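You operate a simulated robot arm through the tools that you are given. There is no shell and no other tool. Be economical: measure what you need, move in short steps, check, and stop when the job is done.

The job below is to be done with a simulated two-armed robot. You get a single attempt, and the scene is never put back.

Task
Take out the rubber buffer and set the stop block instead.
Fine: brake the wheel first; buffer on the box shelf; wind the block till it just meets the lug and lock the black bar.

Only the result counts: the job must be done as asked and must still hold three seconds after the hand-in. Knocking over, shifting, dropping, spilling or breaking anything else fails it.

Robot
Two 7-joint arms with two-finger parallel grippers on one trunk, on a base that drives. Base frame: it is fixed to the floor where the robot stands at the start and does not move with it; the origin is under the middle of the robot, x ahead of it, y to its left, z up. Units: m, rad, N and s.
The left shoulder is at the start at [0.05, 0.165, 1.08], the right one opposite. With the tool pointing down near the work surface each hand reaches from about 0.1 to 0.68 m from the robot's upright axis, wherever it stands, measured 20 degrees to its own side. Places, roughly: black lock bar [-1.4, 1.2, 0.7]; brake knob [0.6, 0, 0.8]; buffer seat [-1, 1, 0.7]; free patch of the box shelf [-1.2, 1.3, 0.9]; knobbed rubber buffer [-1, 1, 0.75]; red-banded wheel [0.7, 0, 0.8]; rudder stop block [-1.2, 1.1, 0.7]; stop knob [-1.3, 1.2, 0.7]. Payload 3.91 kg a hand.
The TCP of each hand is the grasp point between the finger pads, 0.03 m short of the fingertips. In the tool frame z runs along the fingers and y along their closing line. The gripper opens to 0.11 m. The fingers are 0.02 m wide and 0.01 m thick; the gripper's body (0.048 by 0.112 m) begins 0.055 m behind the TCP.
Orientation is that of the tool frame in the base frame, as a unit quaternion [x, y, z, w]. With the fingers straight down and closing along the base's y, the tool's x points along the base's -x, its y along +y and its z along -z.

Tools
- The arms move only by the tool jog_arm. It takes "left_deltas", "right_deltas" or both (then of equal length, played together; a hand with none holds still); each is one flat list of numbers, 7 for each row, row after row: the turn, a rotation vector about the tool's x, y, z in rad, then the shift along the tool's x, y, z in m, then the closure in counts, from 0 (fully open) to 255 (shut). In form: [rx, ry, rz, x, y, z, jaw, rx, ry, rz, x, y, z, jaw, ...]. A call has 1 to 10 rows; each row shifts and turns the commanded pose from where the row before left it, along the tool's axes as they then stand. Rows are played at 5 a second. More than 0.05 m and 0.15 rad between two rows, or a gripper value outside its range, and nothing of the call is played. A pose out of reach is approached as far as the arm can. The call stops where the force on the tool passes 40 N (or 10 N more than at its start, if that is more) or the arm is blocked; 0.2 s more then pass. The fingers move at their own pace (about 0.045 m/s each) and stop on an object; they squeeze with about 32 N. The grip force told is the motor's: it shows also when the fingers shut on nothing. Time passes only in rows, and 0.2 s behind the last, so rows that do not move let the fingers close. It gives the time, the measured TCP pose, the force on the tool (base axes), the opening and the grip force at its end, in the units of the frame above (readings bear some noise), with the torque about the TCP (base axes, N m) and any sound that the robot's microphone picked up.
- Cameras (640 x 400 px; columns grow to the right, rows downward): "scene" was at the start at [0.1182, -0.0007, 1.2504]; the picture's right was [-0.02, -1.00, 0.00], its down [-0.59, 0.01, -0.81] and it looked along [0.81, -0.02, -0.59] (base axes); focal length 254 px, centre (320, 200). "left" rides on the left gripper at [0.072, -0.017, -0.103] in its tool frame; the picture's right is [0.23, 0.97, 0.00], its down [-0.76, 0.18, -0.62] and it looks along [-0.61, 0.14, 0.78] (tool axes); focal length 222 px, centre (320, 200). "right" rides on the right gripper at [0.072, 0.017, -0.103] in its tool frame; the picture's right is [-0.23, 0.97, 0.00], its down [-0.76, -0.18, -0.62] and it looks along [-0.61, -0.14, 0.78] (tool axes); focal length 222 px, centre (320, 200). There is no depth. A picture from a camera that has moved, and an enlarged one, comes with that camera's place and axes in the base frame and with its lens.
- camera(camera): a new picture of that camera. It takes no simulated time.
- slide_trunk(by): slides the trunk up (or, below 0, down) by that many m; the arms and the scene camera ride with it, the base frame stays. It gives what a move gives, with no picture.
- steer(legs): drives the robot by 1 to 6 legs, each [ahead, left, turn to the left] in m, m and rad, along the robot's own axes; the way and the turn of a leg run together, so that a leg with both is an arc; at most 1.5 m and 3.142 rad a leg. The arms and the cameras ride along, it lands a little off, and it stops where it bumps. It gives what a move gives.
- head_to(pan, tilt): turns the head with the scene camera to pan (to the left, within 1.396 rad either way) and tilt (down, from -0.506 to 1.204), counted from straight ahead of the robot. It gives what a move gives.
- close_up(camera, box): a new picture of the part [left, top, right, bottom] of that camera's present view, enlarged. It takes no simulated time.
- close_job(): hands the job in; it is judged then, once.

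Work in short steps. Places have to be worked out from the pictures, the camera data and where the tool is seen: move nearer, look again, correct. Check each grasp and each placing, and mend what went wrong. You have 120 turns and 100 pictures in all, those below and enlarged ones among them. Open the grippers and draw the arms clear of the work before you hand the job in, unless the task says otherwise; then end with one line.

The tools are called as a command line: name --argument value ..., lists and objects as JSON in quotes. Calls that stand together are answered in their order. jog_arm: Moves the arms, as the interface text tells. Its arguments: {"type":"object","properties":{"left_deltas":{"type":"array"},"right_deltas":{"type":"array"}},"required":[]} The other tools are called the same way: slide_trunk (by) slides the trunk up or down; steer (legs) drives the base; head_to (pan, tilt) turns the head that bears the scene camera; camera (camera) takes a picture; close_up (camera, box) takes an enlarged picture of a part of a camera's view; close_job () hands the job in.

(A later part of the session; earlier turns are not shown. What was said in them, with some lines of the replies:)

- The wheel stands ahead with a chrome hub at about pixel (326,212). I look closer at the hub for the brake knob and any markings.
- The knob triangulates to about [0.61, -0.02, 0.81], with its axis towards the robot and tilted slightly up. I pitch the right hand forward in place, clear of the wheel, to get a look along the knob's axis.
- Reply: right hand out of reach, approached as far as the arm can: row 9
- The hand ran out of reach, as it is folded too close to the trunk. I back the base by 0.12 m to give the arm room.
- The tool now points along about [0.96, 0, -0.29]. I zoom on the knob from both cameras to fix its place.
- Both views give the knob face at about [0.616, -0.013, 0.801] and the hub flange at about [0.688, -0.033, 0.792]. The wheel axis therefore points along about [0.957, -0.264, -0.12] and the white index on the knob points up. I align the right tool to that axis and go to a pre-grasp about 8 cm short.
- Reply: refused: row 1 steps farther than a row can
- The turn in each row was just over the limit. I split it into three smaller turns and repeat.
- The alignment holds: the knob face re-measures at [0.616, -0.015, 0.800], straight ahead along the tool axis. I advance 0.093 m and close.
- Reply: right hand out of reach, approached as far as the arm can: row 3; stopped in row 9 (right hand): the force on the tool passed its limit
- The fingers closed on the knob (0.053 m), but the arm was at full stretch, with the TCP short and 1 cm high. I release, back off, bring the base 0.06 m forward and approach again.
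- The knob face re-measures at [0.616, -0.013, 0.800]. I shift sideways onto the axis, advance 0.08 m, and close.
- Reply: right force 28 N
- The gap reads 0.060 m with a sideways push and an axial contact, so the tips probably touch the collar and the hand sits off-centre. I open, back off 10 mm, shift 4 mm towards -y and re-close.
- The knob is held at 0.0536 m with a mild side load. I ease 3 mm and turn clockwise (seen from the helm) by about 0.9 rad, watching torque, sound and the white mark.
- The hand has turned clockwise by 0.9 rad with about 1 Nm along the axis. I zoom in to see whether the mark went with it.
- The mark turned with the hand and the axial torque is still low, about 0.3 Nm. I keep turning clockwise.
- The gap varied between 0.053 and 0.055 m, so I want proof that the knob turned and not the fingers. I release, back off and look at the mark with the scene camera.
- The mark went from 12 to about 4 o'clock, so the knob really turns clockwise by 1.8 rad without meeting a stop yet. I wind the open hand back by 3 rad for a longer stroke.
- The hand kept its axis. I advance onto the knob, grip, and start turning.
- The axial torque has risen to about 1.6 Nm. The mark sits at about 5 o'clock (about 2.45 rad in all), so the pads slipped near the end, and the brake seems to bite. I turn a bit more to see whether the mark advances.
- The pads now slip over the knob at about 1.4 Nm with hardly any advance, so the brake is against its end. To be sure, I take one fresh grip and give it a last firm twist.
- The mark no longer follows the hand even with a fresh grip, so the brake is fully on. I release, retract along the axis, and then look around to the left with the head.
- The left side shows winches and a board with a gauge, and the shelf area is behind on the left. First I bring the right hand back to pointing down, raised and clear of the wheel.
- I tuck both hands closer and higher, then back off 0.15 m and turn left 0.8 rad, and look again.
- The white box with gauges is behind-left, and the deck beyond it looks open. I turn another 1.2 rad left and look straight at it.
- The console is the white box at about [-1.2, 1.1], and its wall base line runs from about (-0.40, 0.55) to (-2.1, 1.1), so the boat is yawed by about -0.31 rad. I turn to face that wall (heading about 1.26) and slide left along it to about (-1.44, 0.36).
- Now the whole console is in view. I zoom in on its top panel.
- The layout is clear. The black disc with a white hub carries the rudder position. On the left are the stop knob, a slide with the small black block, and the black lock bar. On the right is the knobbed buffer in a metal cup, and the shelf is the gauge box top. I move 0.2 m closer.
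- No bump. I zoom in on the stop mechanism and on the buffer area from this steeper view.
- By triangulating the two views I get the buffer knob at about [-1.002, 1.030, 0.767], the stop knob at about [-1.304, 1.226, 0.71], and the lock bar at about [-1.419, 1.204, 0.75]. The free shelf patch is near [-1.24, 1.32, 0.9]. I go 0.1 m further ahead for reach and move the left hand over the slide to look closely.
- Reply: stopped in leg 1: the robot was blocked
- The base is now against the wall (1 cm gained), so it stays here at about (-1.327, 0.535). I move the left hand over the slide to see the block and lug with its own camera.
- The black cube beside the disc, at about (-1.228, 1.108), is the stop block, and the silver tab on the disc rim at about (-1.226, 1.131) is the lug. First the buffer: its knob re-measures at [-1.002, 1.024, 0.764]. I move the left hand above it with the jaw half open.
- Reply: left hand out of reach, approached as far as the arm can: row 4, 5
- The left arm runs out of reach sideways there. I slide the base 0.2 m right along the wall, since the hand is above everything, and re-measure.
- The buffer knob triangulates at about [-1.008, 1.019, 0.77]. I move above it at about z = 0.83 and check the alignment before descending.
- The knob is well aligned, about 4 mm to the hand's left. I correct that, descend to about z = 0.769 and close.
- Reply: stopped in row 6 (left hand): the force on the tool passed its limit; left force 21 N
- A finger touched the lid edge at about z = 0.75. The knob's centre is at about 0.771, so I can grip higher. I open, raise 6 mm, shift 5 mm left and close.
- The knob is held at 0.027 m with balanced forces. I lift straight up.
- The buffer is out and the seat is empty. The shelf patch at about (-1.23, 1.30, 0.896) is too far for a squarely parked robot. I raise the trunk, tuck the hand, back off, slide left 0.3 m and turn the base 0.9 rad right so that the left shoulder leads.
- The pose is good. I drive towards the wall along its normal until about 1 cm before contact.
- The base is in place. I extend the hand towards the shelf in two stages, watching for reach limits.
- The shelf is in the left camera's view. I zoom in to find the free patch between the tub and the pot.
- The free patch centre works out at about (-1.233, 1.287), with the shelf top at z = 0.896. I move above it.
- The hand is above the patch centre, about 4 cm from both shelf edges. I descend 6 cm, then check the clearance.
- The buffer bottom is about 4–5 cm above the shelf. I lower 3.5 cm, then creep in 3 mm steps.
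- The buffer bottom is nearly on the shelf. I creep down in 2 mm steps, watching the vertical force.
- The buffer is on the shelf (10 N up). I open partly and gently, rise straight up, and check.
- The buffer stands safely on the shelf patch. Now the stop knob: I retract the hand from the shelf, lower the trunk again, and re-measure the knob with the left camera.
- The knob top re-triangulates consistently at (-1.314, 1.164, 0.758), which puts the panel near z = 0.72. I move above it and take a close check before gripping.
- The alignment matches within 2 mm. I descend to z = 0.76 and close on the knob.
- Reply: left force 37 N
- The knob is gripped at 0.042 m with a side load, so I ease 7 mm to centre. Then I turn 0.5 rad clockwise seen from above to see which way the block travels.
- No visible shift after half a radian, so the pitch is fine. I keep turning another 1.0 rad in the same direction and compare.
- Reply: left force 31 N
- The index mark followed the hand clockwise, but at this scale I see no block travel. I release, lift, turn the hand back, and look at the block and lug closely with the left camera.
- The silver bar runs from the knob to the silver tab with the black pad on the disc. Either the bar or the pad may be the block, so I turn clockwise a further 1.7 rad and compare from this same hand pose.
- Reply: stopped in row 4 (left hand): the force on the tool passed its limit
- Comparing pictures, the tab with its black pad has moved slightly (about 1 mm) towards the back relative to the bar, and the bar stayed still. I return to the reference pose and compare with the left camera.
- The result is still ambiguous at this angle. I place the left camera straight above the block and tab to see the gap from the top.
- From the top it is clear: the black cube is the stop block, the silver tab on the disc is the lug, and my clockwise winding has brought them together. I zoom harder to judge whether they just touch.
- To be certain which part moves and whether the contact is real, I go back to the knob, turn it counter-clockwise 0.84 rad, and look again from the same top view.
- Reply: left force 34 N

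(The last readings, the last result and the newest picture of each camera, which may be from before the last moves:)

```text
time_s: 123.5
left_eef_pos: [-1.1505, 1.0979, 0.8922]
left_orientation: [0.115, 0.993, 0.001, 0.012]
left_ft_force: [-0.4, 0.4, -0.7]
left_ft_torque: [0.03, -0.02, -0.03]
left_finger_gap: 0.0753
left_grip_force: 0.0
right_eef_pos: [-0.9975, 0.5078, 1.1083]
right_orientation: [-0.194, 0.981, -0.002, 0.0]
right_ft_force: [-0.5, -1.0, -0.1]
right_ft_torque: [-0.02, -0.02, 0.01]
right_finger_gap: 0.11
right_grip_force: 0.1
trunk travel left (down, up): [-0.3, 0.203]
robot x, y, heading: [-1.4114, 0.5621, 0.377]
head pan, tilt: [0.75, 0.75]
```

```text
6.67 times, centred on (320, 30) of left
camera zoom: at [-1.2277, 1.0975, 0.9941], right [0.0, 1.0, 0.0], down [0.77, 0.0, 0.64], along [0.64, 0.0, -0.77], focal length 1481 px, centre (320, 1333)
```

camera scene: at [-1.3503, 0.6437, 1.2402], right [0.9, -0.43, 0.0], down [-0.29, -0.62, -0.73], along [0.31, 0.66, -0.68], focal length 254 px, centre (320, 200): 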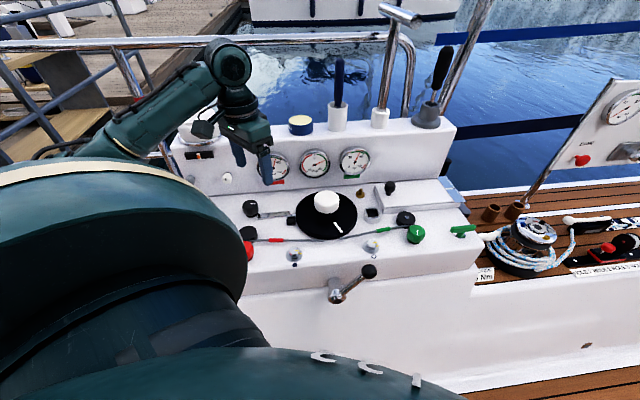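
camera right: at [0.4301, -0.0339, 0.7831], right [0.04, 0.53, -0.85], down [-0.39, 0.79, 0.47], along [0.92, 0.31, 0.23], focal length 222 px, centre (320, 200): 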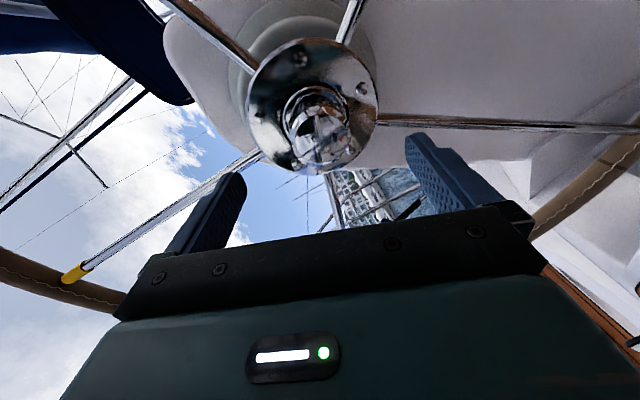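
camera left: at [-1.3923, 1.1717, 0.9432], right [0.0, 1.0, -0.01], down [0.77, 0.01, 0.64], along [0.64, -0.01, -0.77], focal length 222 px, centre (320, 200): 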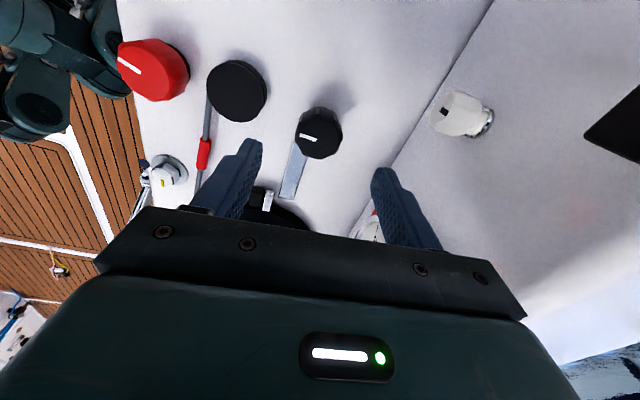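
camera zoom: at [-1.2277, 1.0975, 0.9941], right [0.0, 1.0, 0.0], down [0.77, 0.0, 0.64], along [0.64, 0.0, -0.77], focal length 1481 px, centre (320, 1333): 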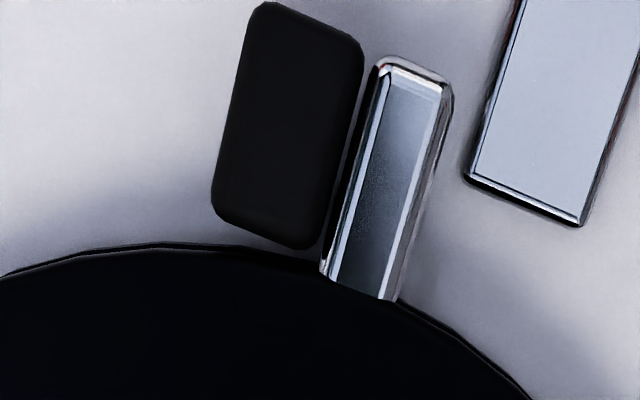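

This confirms it: the cube is the block, and clockwise winds it towards the lug. A gap of about 1.6–2 mm is open now after 0.84 rad back. I go back to the knob and wind clockwise about 0.78 rad, then look again.

jog_arm --left_deltas '[0, 0, 0, 0.036, 0.007, 0, 80, 0, 0, 0, 0.036, 0.007, 0, 80, 0, 0, 0, 0.036, 0.007, 0, 80, 0, 0, 0, 0.036, 0.007, 0, 80, 0, 0, 0, 0.034, 0.004, 0, 80, 0, 0, 0, 0, 0, 0.043, 80, 0, 0, 0, 0, 0, 0.043, 80, 0, 0, 0, 0, 0, 0.046, 80, 0, 0, 0, 0, 0, 0, 255, 0, 0, 0, 0, 0, 0, 255]'

jog_arm --left_deltas '[0, 0, 0, 0, 0, 0, 255, 0, 0, 0, 0, 0, 0, 255, 0, 0, 0.13, 0, 0, 0, 255, 0, 0, 0.13, 0, 0, 0, 255, 0, 0, 0.13, 0, 0, 0, 255, 0, 0, 0.13, 0, 0, 0, 255, 0, 0, 0.13, 0, 0, 0, 255, 0, 0, 0.11, 0, 0, 0, 255, 0, 0, 0, 0, 0, 0, 255]'

close_up --camera "scene" --box '[284, 208, 300, 226]'

```text
time_s: 125.7
left_eef_pos: [-1.3123, 1.1688, 0.755]
left_orientation: [0.116, 0.993, 0.0, 0.014]
left_ft_force: [0.2, -1.3, -0.7]
left_ft_torque: [-0.16, 0.03, -0.03]
left_finger_gap: 0.0416
left_grip_force: 20.1
right_eef_pos: [-0.9972, 0.509, 1.1099]
right_orientation: [-0.194, 0.981, -0.003, 0.0]
right_ft_force: [0.6, 0.0, -0.1]
right_ft_torque: [-0.04, 0.02, 0.02]
right_finger_gap: 0.1099
right_grip_force: 0.1
trunk travel left (down, up): [-0.3, 0.203]
robot x, y, heading: [-1.4158, 0.5551, 0.38]
head pan, tilt: [0.75, 0.75]
```

```text
time_s: 127.7
left_eef_pos: [-1.313, 1.171, 0.7553]
left_orientation: [0.477, 0.879, 0.006, 0.012]
left_ft_force: [10.4, -2.1, 2.1]
left_ft_torque: [-1.06, 0.46, -0.03]
left_finger_gap: 0.0416
left_grip_force: 45.1
right_eef_pos: [-0.995, 0.5091, 1.1095]
right_orientation: [-0.193, 0.981, -0.003, -0.002]
right_ft_force: [-0.5, -0.6, -0.4]
right_ft_torque: [-0.01, 0.0, 0.0]
right_finger_gap: 0.11
right_grip_force: 0.0
trunk travel left (down, up): [-0.3, 0.203]
robot x, y, heading: [-1.416, 0.5564, 0.379]
head pan, tilt: [0.75, 0.75]
```

```text
16.00 times, centred on (292, 217) of scene
camera zoom: at [-1.349, 0.6436, 1.2401], right [0.9, -0.43, 0.0], down [-0.29, -0.62, -0.73], along [0.31, 0.66, -0.68], focal length 4072 px, centre (768, -72)
```

zoom: 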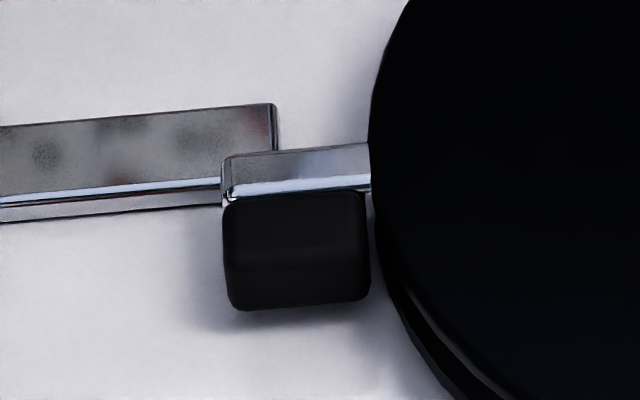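

It looks nearly flush again. I release and take the top view for the final judgement.

jog_arm --left_deltas '[0, 0, 0, 0, 0, 0, 80, 0, 0, 0, 0, 0, 0, 80, 0, 0, 0, 0, 0, -0.045, 80, 0, 0, -0.13, 0, 0, -0.045, 80, 0, 0, -0.13, 0, 0, -0.042, 80, 0, 0, -0.13, 0, 0, 0, 80, 0, 0, -0.13, 0, 0, 0, 80, 0, 0, -0.13, 0, 0, 0, 80, 0, 0, -0.11, 0, 0, 0, 80]'

jog_arm --left_deltas '[0, 0, 0, -0.036, -0.0065, 0, 80, 0, 0, 0, -0.036, -0.0065, 0, 80, 0, 0, 0, -0.036, -0.0065, 0, 80, 0, 0, 0, -0.036, -0.0065, 0, 80, 0, 0, 0, -0.034, -0.0065, 0, 80, 0, 0, 0, 0, 0, 0, 80]'

close_up --camera "left" --box '[308, 5, 340, 45]'

```text
time_s: 129.7
left_eef_pos: [-1.3165, 1.1715, 0.8861]
left_orientation: [0.114, 0.993, 0.0, 0.012]
left_ft_force: [0.0, -0.6, -0.2]
left_ft_torque: [-0.01, -0.01, -0.01]
left_finger_gap: 0.0755
left_grip_force: 0.0
right_eef_pos: [-0.9965, 0.5086, 1.1089]
right_orientation: [-0.194, 0.981, -0.002, 0.0]
right_ft_force: [-0.5, -0.4, 0.0]
right_ft_torque: [0.03, 0.01, 0.0]
right_finger_gap: 0.1098
right_grip_force: 0.0
trunk travel left (down, up): [-0.3, 0.203]
robot x, y, heading: [-1.4118, 0.5563, 0.371]
head pan, tilt: [0.75, 0.75]
```

```text
time_s: 131.1
left_eef_pos: [-1.1513, 1.098, 0.8906]
left_orientation: [0.116, 0.993, 0.001, 0.014]
left_ft_force: [-0.4, 0.1, 0.0]
left_ft_torque: [0.02, 0.02, -0.05]
left_finger_gap: 0.0754
left_grip_force: 0.1
right_eef_pos: [-0.9973, 0.5081, 1.11]
right_orientation: [-0.194, 0.981, -0.003, -0.001]
right_ft_force: [0.8, 0.2, -0.7]
right_ft_torque: [0.02, 0.0, -0.01]
right_finger_gap: 0.1103
right_grip_force: 0.0
trunk travel left (down, up): [-0.3, 0.203]
robot x, y, heading: [-1.413, 0.5528, 0.372]
head pan, tilt: [0.75, 0.75]
```

```text
10.00 times, centred on (324, 25) of left
camera zoom: at [-1.2286, 1.0981, 0.9936], right [0.0, 1.0, 0.0], down [0.77, 0.0, 0.64], along [0.64, 0.0, -0.77], focal length 2221 px, centre (280, 1950)
```

zoom: 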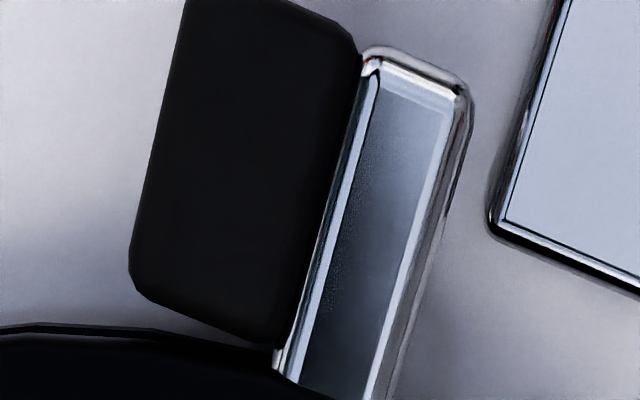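

The block is now flush against the lug without pressing, so it just meets it. Next is the black lock bar at about (-1.419, 1.198, 0.755). I move the hand over there and turn it square to the console.

jog_arm --left_deltas '[0, 0, 0, 0.0415, -0.0043, 0, 80, 0, 0, 0, 0.0415, -0.0043, 0, 80, 0, 0, 0, 0.0415, -0.0043, 0, 80, 0, 0, 0, 0.0415, -0.0043, 0, 80, 0, 0, 0, 0.0415, -0.0043, 0, 80, 0, 0, 0, 0.0415, -0.0043, 0, 80]'

jog_arm --left_deltas '[0, 0, -0.149, 0, 0, 0, 80, 0, 0, -0.149, 0, 0, 0, 80, 0, 0, -0.149, 0, 0, 0, 80, 0, 0, -0.149, 0, 0, 0, 80, 0, 0, -0.149, 0, 0, 0, 80, 0, 0, -0.149, 0, 0, 0, 80, 0, 0, -0.149, 0, 0, 0, 80, 0, 0, -0.149, 0, 0, 0, 80, 0, 0, -0.149, 0, 0, 0, 80, 0, 0, -0.149, 0, 0, 0, 80]'

camera --camera "left"

```text
time_s: 132.5
left_eef_pos: [-1.3993, 1.1299, 0.8854]
left_orientation: [0.117, 0.993, 0.001, 0.012]
left_ft_force: [-0.4, 0.4, 0.0]
left_ft_torque: [0.03, -0.01, 0.03]
left_finger_gap: 0.0753
left_grip_force: 0.2
right_eef_pos: [-0.9975, 0.5085, 1.1103]
right_orientation: [-0.194, 0.981, -0.002, 0.0]
right_ft_force: [0.0, -0.1, 0.4]
right_ft_torque: [0.01, -0.02, 0.03]
right_finger_gap: 0.1099
right_grip_force: 0.1
trunk travel left (down, up): [-0.3, 0.203]
robot x, y, heading: [-1.4149, 0.5548, 0.383]
head pan, tilt: [0.75, 0.75]
```

```text
time_s: 134.7
left_eef_pos: [-1.3994, 1.13, 0.8844]
left_orientation: [-0.59, 0.807, -0.008, 0.011]
left_ft_force: [1.2, 0.8, 0.0]
left_ft_torque: [0.0, -0.01, 0.03]
left_finger_gap: 0.0753
left_grip_force: 0.0
right_eef_pos: [-0.9971, 0.5092, 1.1087]
right_orientation: [-0.193, 0.981, -0.002, -0.001]
right_ft_force: [0.2, 0.3, -0.1]
right_ft_torque: [0.02, 0.0, 0.0]
right_finger_gap: 0.11
right_grip_force: 0.1
trunk travel left (down, up): [-0.3, 0.203]
robot x, y, heading: [-1.4159, 0.5558, 0.377]
head pan, tilt: [0.75, 0.75]
```

```text
14 pictures are left
camera left: at [-1.4082, 1.0561, 0.9884], right [-1.0, 0.08, -0.03], down [0.05, 0.78, 0.62], along [0.07, 0.62, -0.78], focal length 222 px, centre (320, 200)
```

left: 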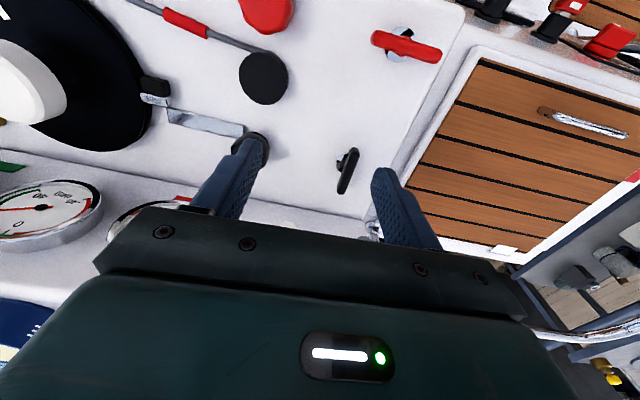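

The bar lies fore-and-aft, centred at about (-1.425, 1.198), 6 cm long, while the red and green bars lie across, so locked should be a quarter turn. I move over it, descend to z = 0.765 and grip it.

jog_arm --left_deltas '[0, 0, 0, -0.0285, 0.0225, 0, 120, 0, 0, 0, -0.0285, 0.0225, 0, 120, 0, 0, 0, 0, 0, 0.04, 120, 0, 0, 0, 0, 0, 0.04, 120, 0, 0, 0, 0, 0, 0.039, 120, 0, 0, 0, 0, 0, 0, 120, 0, 0, 0, 0, 0, 0, 255, 0, 0, 0, 0, 0, 0, 255, 0, 0, 0, 0, 0, 0, 255, 0, 0, 0, 0, 0, 0, 255]'

close_up --camera "left" --box '[240, 80, 420, 220]'

```text
time_s: 136.9
left_eef_pos: [-1.4274, 1.2001, 0.765]
left_orientation: [-0.592, 0.806, -0.004, 0.007]
left_ft_force: [-35.3, 16.0, 4.2]
left_ft_torque: [-0.2, 1.78, -0.31]
left_finger_gap: 0.012
left_grip_force: 43.9
right_eef_pos: [-0.9998, 0.5097, 1.1116]
right_orientation: [-0.194, 0.981, -0.004, 0.002]
right_ft_force: [0.0, -0.6, 0.1]
right_ft_torque: [0.0, -0.02, 0.01]
right_finger_gap: 0.1103
right_grip_force: 0.0
trunk travel left (down, up): [-0.3, 0.203]
robot x, y, heading: [-1.4112, 0.5594, 0.38]
head pan, tilt: [0.75, 0.75]
```

```text
2.86 times, centred on (330, 150) of left
camera zoom: at [-1.4345, 1.1248, 0.8682], right [-1.0, 0.08, -0.01], down [0.05, 0.78, 0.63], along [0.06, 0.62, -0.78], focal length 635 px, centre (291, 343)
```

zoom: 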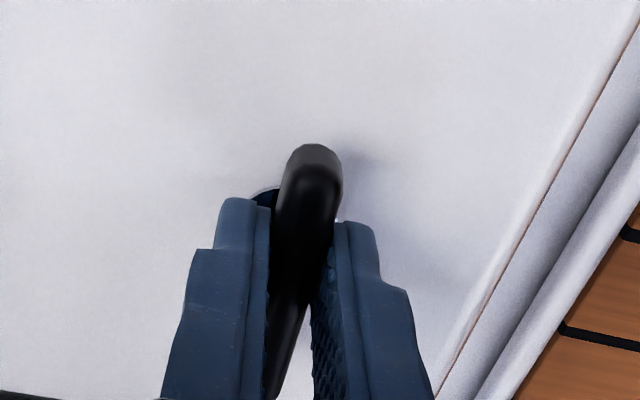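

The bar is gripped (0.012 m thick) with a side load. I ease 5 mm towards it, then turn clockwise 0.4 rad and check.

jog_arm --left_deltas '[0, 0, 0, 0, 0.003, 0, 255, 0, 0, 0, 0, 0.003, 0, 255, 0, 0, 0.08, 0, 0, 0, 255, 0, 0, 0.08, 0, 0, 0, 255, 0, 0, 0.08, 0, 0, 0, 255, 0, 0, 0.08, 0, 0, 0, 255, 0, 0, 0.08, 0, 0, 0, 255]'

```text
time_s: 138.5
left_eef_pos: [-1.4291, 1.2011, 0.7655]
left_orientation: [-0.417, 0.909, -0.004, 0.008]
left_ft_force: [-24.7, 8.0, 1.1]
left_ft_torque: [-0.05, 1.82, 0.18]
left_finger_gap: 0.012
left_grip_force: 45.5
right_eef_pos: [-0.9982, 0.509, 1.1113]
right_orientation: [-0.194, 0.981, -0.004, 0.0]
right_ft_force: [-0.4, 0.6, -1.3]
right_ft_torque: [0.02, 0.01, -0.01]
right_finger_gap: 0.11
right_grip_force: 0.2
trunk travel left (down, up): [-0.3, 0.203]
robot x, y, heading: [-1.416, 0.5568, 0.372]
head pan, tilt: [0.75, 0.75]
```

The bar turns freely clockwise. I relieve the side load and go on towards a quarter turn.

jog_arm --left_deltas '[0, 0, 0, 0.0017, 0.0038, 0, 255, 0, 0, 0.1, 0, 0, 0, 255, 0, 0, 0.1, 0, 0, 0, 255, 0, 0, 0.1, 0, 0, 0, 255, 0, 0, 0.1, 0, 0, 0, 255, 0, 0, 0.1, 0, 0, 0, 255, 0, 0, 0.1, 0, 0, 0, 255]'

close_up --camera "scene" --box '[150, 150, 310, 250]'

```text
time_s: 140.1
left_eef_pos: [-1.4332, 1.2038, 0.7648]
left_orientation: [-0.129, 0.992, 0.002, 0.012]
left_ft_force: [-14.8, 25.9, -1.0]
left_ft_torque: [0.33, 0.54, 0.24]
left_finger_gap: 0.0117
left_grip_force: 44.9
right_eef_pos: [-0.9984, 0.5104, 1.1107]
right_orientation: [-0.193, 0.981, -0.004, 0.0]
right_ft_force: [0.0, 0.0, -0.2]
right_ft_torque: [-0.02, 0.02, -0.01]
right_finger_gap: 0.1101
right_grip_force: 0.0
trunk travel left (down, up): [-0.3, 0.203]
robot x, y, heading: [-1.4149, 0.5588, 0.376]
head pan, tilt: [0.75, 0.75]
```

```text
4.00 times, centred on (230, 200) of scene
camera zoom: at [-1.3509, 0.6461, 1.24], right [0.9, -0.43, 0.0], down [-0.29, -0.62, -0.73], along [0.32, 0.66, -0.68], focal length 1018 px, centre (680, 200)
```

zoom: 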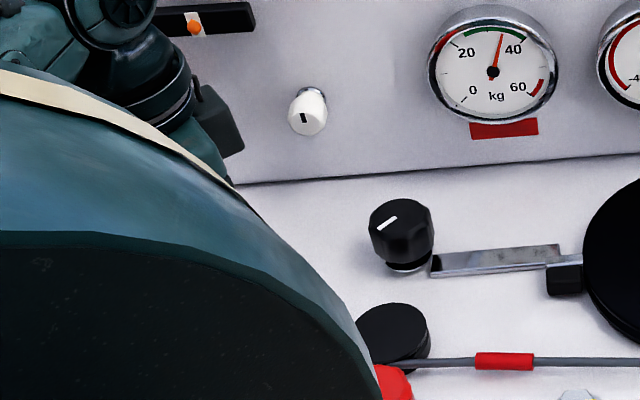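

About 1.0 rad is done, still with low torque. I relieve the load again and continue to 1.57 rad.

jog_arm --left_deltas '[0, 0, 0, 0.001, 0.004, 0, 255, 0, 0, 0.1, 0, 0, 0, 255, 0, 0, 0.1, 0, 0, 0, 255, 0, 0, 0.1, 0, 0, 0, 255, 0, 0, 0.1, 0, 0, 0, 255, 0, 0, 0.1, 0, 0, 0, 255, 0, 0, 0.08, 0, 0, 0, 255]'

close_up --camera "left" --box '[240, 80, 420, 220]'

```text
time_s: 141.7
left_eef_pos: [-1.4318, 1.2091, 0.7646]
left_orientation: [0.159, 0.987, 0.006, 0.013]
left_ft_force: [-1.3, 39.0, 3.3]
left_ft_torque: [-0.27, -0.28, 0.29]
left_finger_gap: 0.0119
left_grip_force: 45.3
right_eef_pos: [-0.9956, 0.5105, 1.1104]
right_orientation: [-0.192, 0.981, -0.005, 0.0]
right_ft_force: [0.4, -0.5, 0.3]
right_ft_torque: [0.01, 0.03, 0.05]
right_finger_gap: 0.11
right_grip_force: 0.0
trunk travel left (down, up): [-0.3, 0.203]
robot x, y, heading: [-1.4109, 0.554, 0.38]
head pan, tilt: [0.75, 0.75]
```

```text
2.86 times, centred on (330, 150) of left
camera zoom: at [-1.5098, 1.2149, 0.8662], right [0.09, 1.0, 0.01], down [0.76, -0.08, 0.64], along [0.64, -0.05, -0.76], focal length 635 px, centre (291, 343)
```

zoom: 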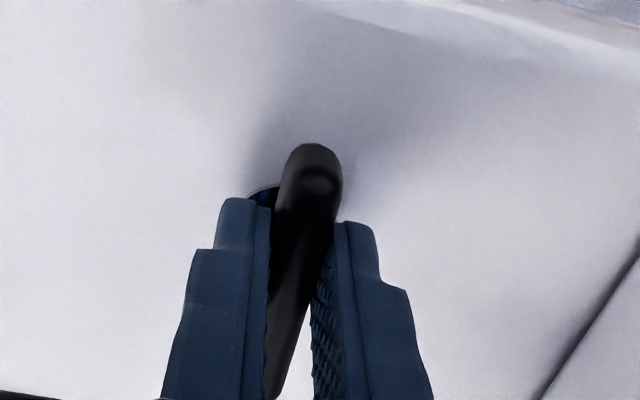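

A quarter turn is done (bar across). I relieve the side load and nudge 0.12 rad more to feel whether it is against its stop.

jog_arm --left_deltas '[0, 0, 0, 0, 0.004, 0, 255, 0, 0, 0.06, 0, 0.001, 0, 255, 0, 0, 0.06, 0, 0, 0, 255, 0, 0, 0, 0, 0, 0, 255]'

```text
time_s: 142.7
left_eef_pos: [-1.432, 1.2092, 0.7638]
left_orientation: [0.219, 0.976, 0.0, 0.012]
left_ft_force: [-5.2, 12.3, 7.5]
left_ft_torque: [-0.43, 0.15, 1.15]
left_finger_gap: 0.0138
left_grip_force: 44.7
right_eef_pos: [-0.9972, 0.51, 1.1103]
right_orientation: [-0.193, 0.981, -0.002, 0.0]
right_ft_force: [0.1, 0.5, 0.0]
right_ft_torque: [0.03, 0.02, -0.02]
right_finger_gap: 0.1098
right_grip_force: 0.0
trunk travel left (down, up): [-0.3, 0.203]
robot x, y, heading: [-1.4138, 0.5597, 0.38]
head pan, tilt: [0.75, 0.75]
```

The torque jumped to 1.15 Nm and the jaws were pried open slightly, so the bar is against its locked stop. I release, lift clear, and inspect.

jog_arm --left_deltas '[0, 0, -0.06, 0, 0, 0, 255, 0, 0, 0, 0, 0, 0, 120, 0, 0, 0, 0, 0, 0, 100, 0, 0, 0, 0, 0, -0.04, 100, 0, 0, 0, 0, 0, -0.045, 100, 0, 0, 0, 0, 0, -0.045, 100, 0, 0, -0.1, 0, -0.03, -0.03, 100, 0, 0, -0.1, 0, -0.04, -0.03, 60, 0, 0, -0.1, 0, -0.04, -0.03, 0, 0, 0, -0.1, 0, -0.04, -0.03, 0]'

camera --camera "left"

camera --camera "scene"

```text
time_s: 144.9
left_eef_pos: [-1.4462, 1.0711, 0.9561]
left_orientation: [-0.009, 1.0, -0.001, 0.014]
left_ft_force: [-0.4, -0.1, 0.3]
left_ft_torque: [0.02, 0.0, 0.02]
left_finger_gap: 0.1099
left_grip_force: 0.1
left hand out of reach, approached as far as the arm can: row 9, 10
right_eef_pos: [-0.9957, 0.5073, 1.1096]
right_orientation: [-0.193, 0.981, -0.004, -0.001]
right_ft_force: [-0.1, 0.1, 0.1]
right_ft_torque: [-0.05, 0.0, 0.0]
right_finger_gap: 0.1099
right_grip_force: 0.1
trunk travel left (down, up): [-0.3, 0.203]
robot x, y, heading: [-1.4127, 0.5561, 0.375]
head pan, tilt: [0.75, 0.75]
```

```text
10 pictures are left
camera left: at [-1.5214, 1.0525, 1.058], right [-0.25, 0.97, -0.01], down [0.74, 0.19, 0.64], along [0.63, 0.15, -0.77], focal length 222 px, centre (320, 200)
```

left: 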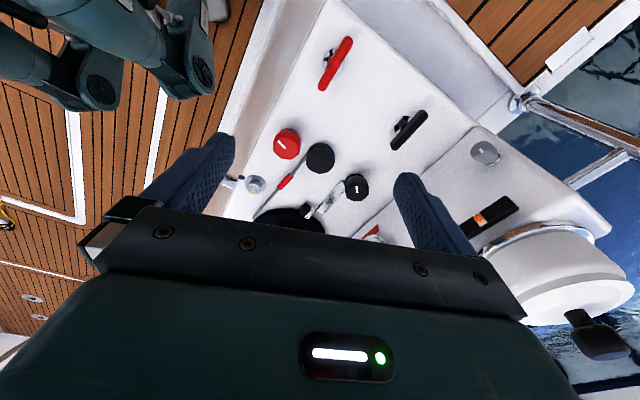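

```text
9 pictures are left
camera scene: at [-1.3497, 0.6436, 1.2401], right [0.9, -0.43, 0.0], down [-0.29, -0.62, -0.73], along [0.32, 0.66, -0.68], focal length 254 px, centre (320, 200)
```

scene: 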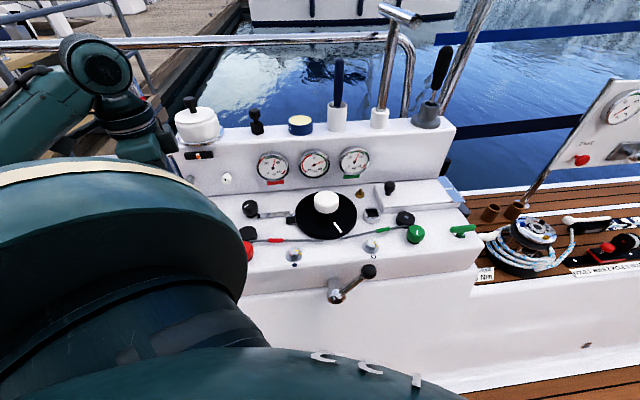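

The bar now lies parallel to the red one, and the buffer stands on the shelf. I check the block/lug contact and the shelf once more.

close_up --camera "scene" --box '[284, 208, 300, 226]'

close_up --camera "scene" --box '[165, 80, 325, 200]'

```text
16.00 times, centred on (292, 217) of scene
camera zoom: at [-1.3497, 0.6436, 1.2401], right [0.9, -0.43, 0.0], down [-0.29, -0.62, -0.73], along [0.32, 0.66, -0.68], focal length 4072 px, centre (768, -72)
```

zoom: 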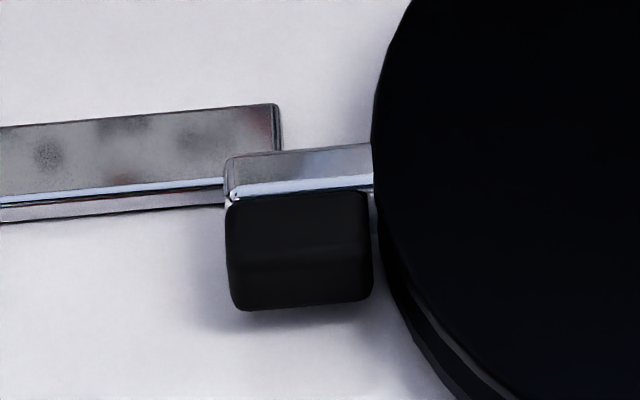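

```text
3.33 times, centred on (245, 140) of scene
camera zoom: at [-1.3497, 0.6436, 1.2401], right [0.9, -0.43, 0.0], down [-0.29, -0.62, -0.73], along [0.32, 0.66, -0.68], focal length 848 px, centre (570, 400)
```

zoom: 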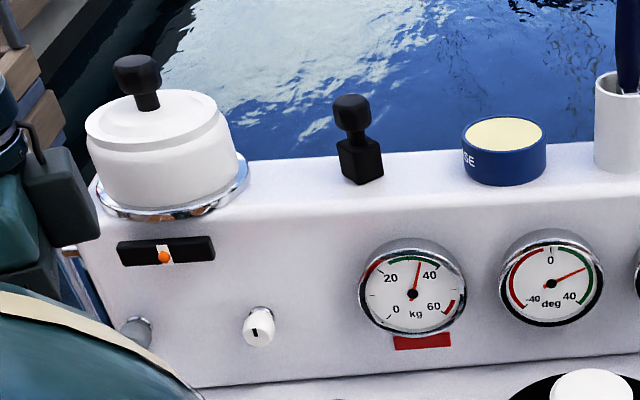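

The block rests against the lug, and the buffer stands on the shelf with nothing else disturbed. I back the base away from the console so both open hands are clear.

steer --legs '[[-0.125, -0.156, 0]]'

camera --camera "scene"

```text
time_s: 146.5
left_eef_pos: [-1.5045, 0.8811, 0.9563]
left_orientation: [-0.008, 1.0, 0.0, 0.014]
left_ft_force: [0.9, -0.6, -0.2]
left_ft_torque: [0.0, 0.04, 0.01]
left_finger_gap: 0.1098
left_grip_force: 0.1
right_eef_pos: [-1.0554, 0.3175, 1.1102]
right_orientation: [-0.191, 0.981, -0.003, 0.0]
right_ft_force: [-0.4, -0.9, 0.0]
right_ft_torque: [0.0, -0.01, -0.04]
right_finger_gap: 0.11
right_grip_force: 0.1
trunk travel left (down, up): [-0.3, 0.203]
robot x, y, heading: [-1.4783, 0.3726, 0.374]
head pan, tilt: [0.75, 0.75]
```

```text
6 pictures are left
camera scene: at [-1.4089, 0.4528, 1.2402], right [0.9, -0.43, 0.0], down [-0.3, -0.61, -0.73], along [0.32, 0.66, -0.68], focal length 254 px, centre (320, 200)
```

scene: 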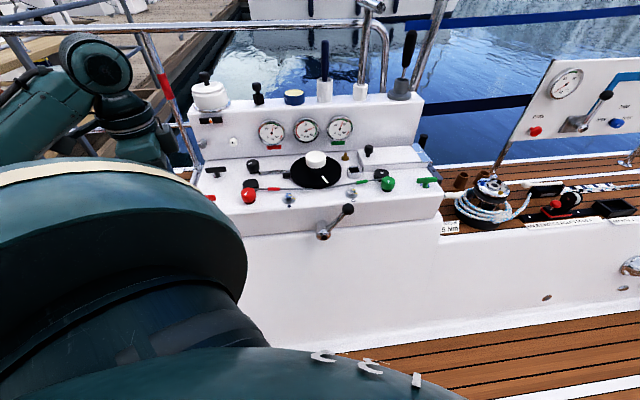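

Everything stands as intended: brake on, buffer on the shelf, block against the lug, black bar across, hands clear. I hand the job in.

close_job

```text
The job is handed in.
```

I handed the job in with the wheel brake tight, the buffer on the box shelf, the stop block wound up flush against the lug, and the black bar turned a quarter to its stop.
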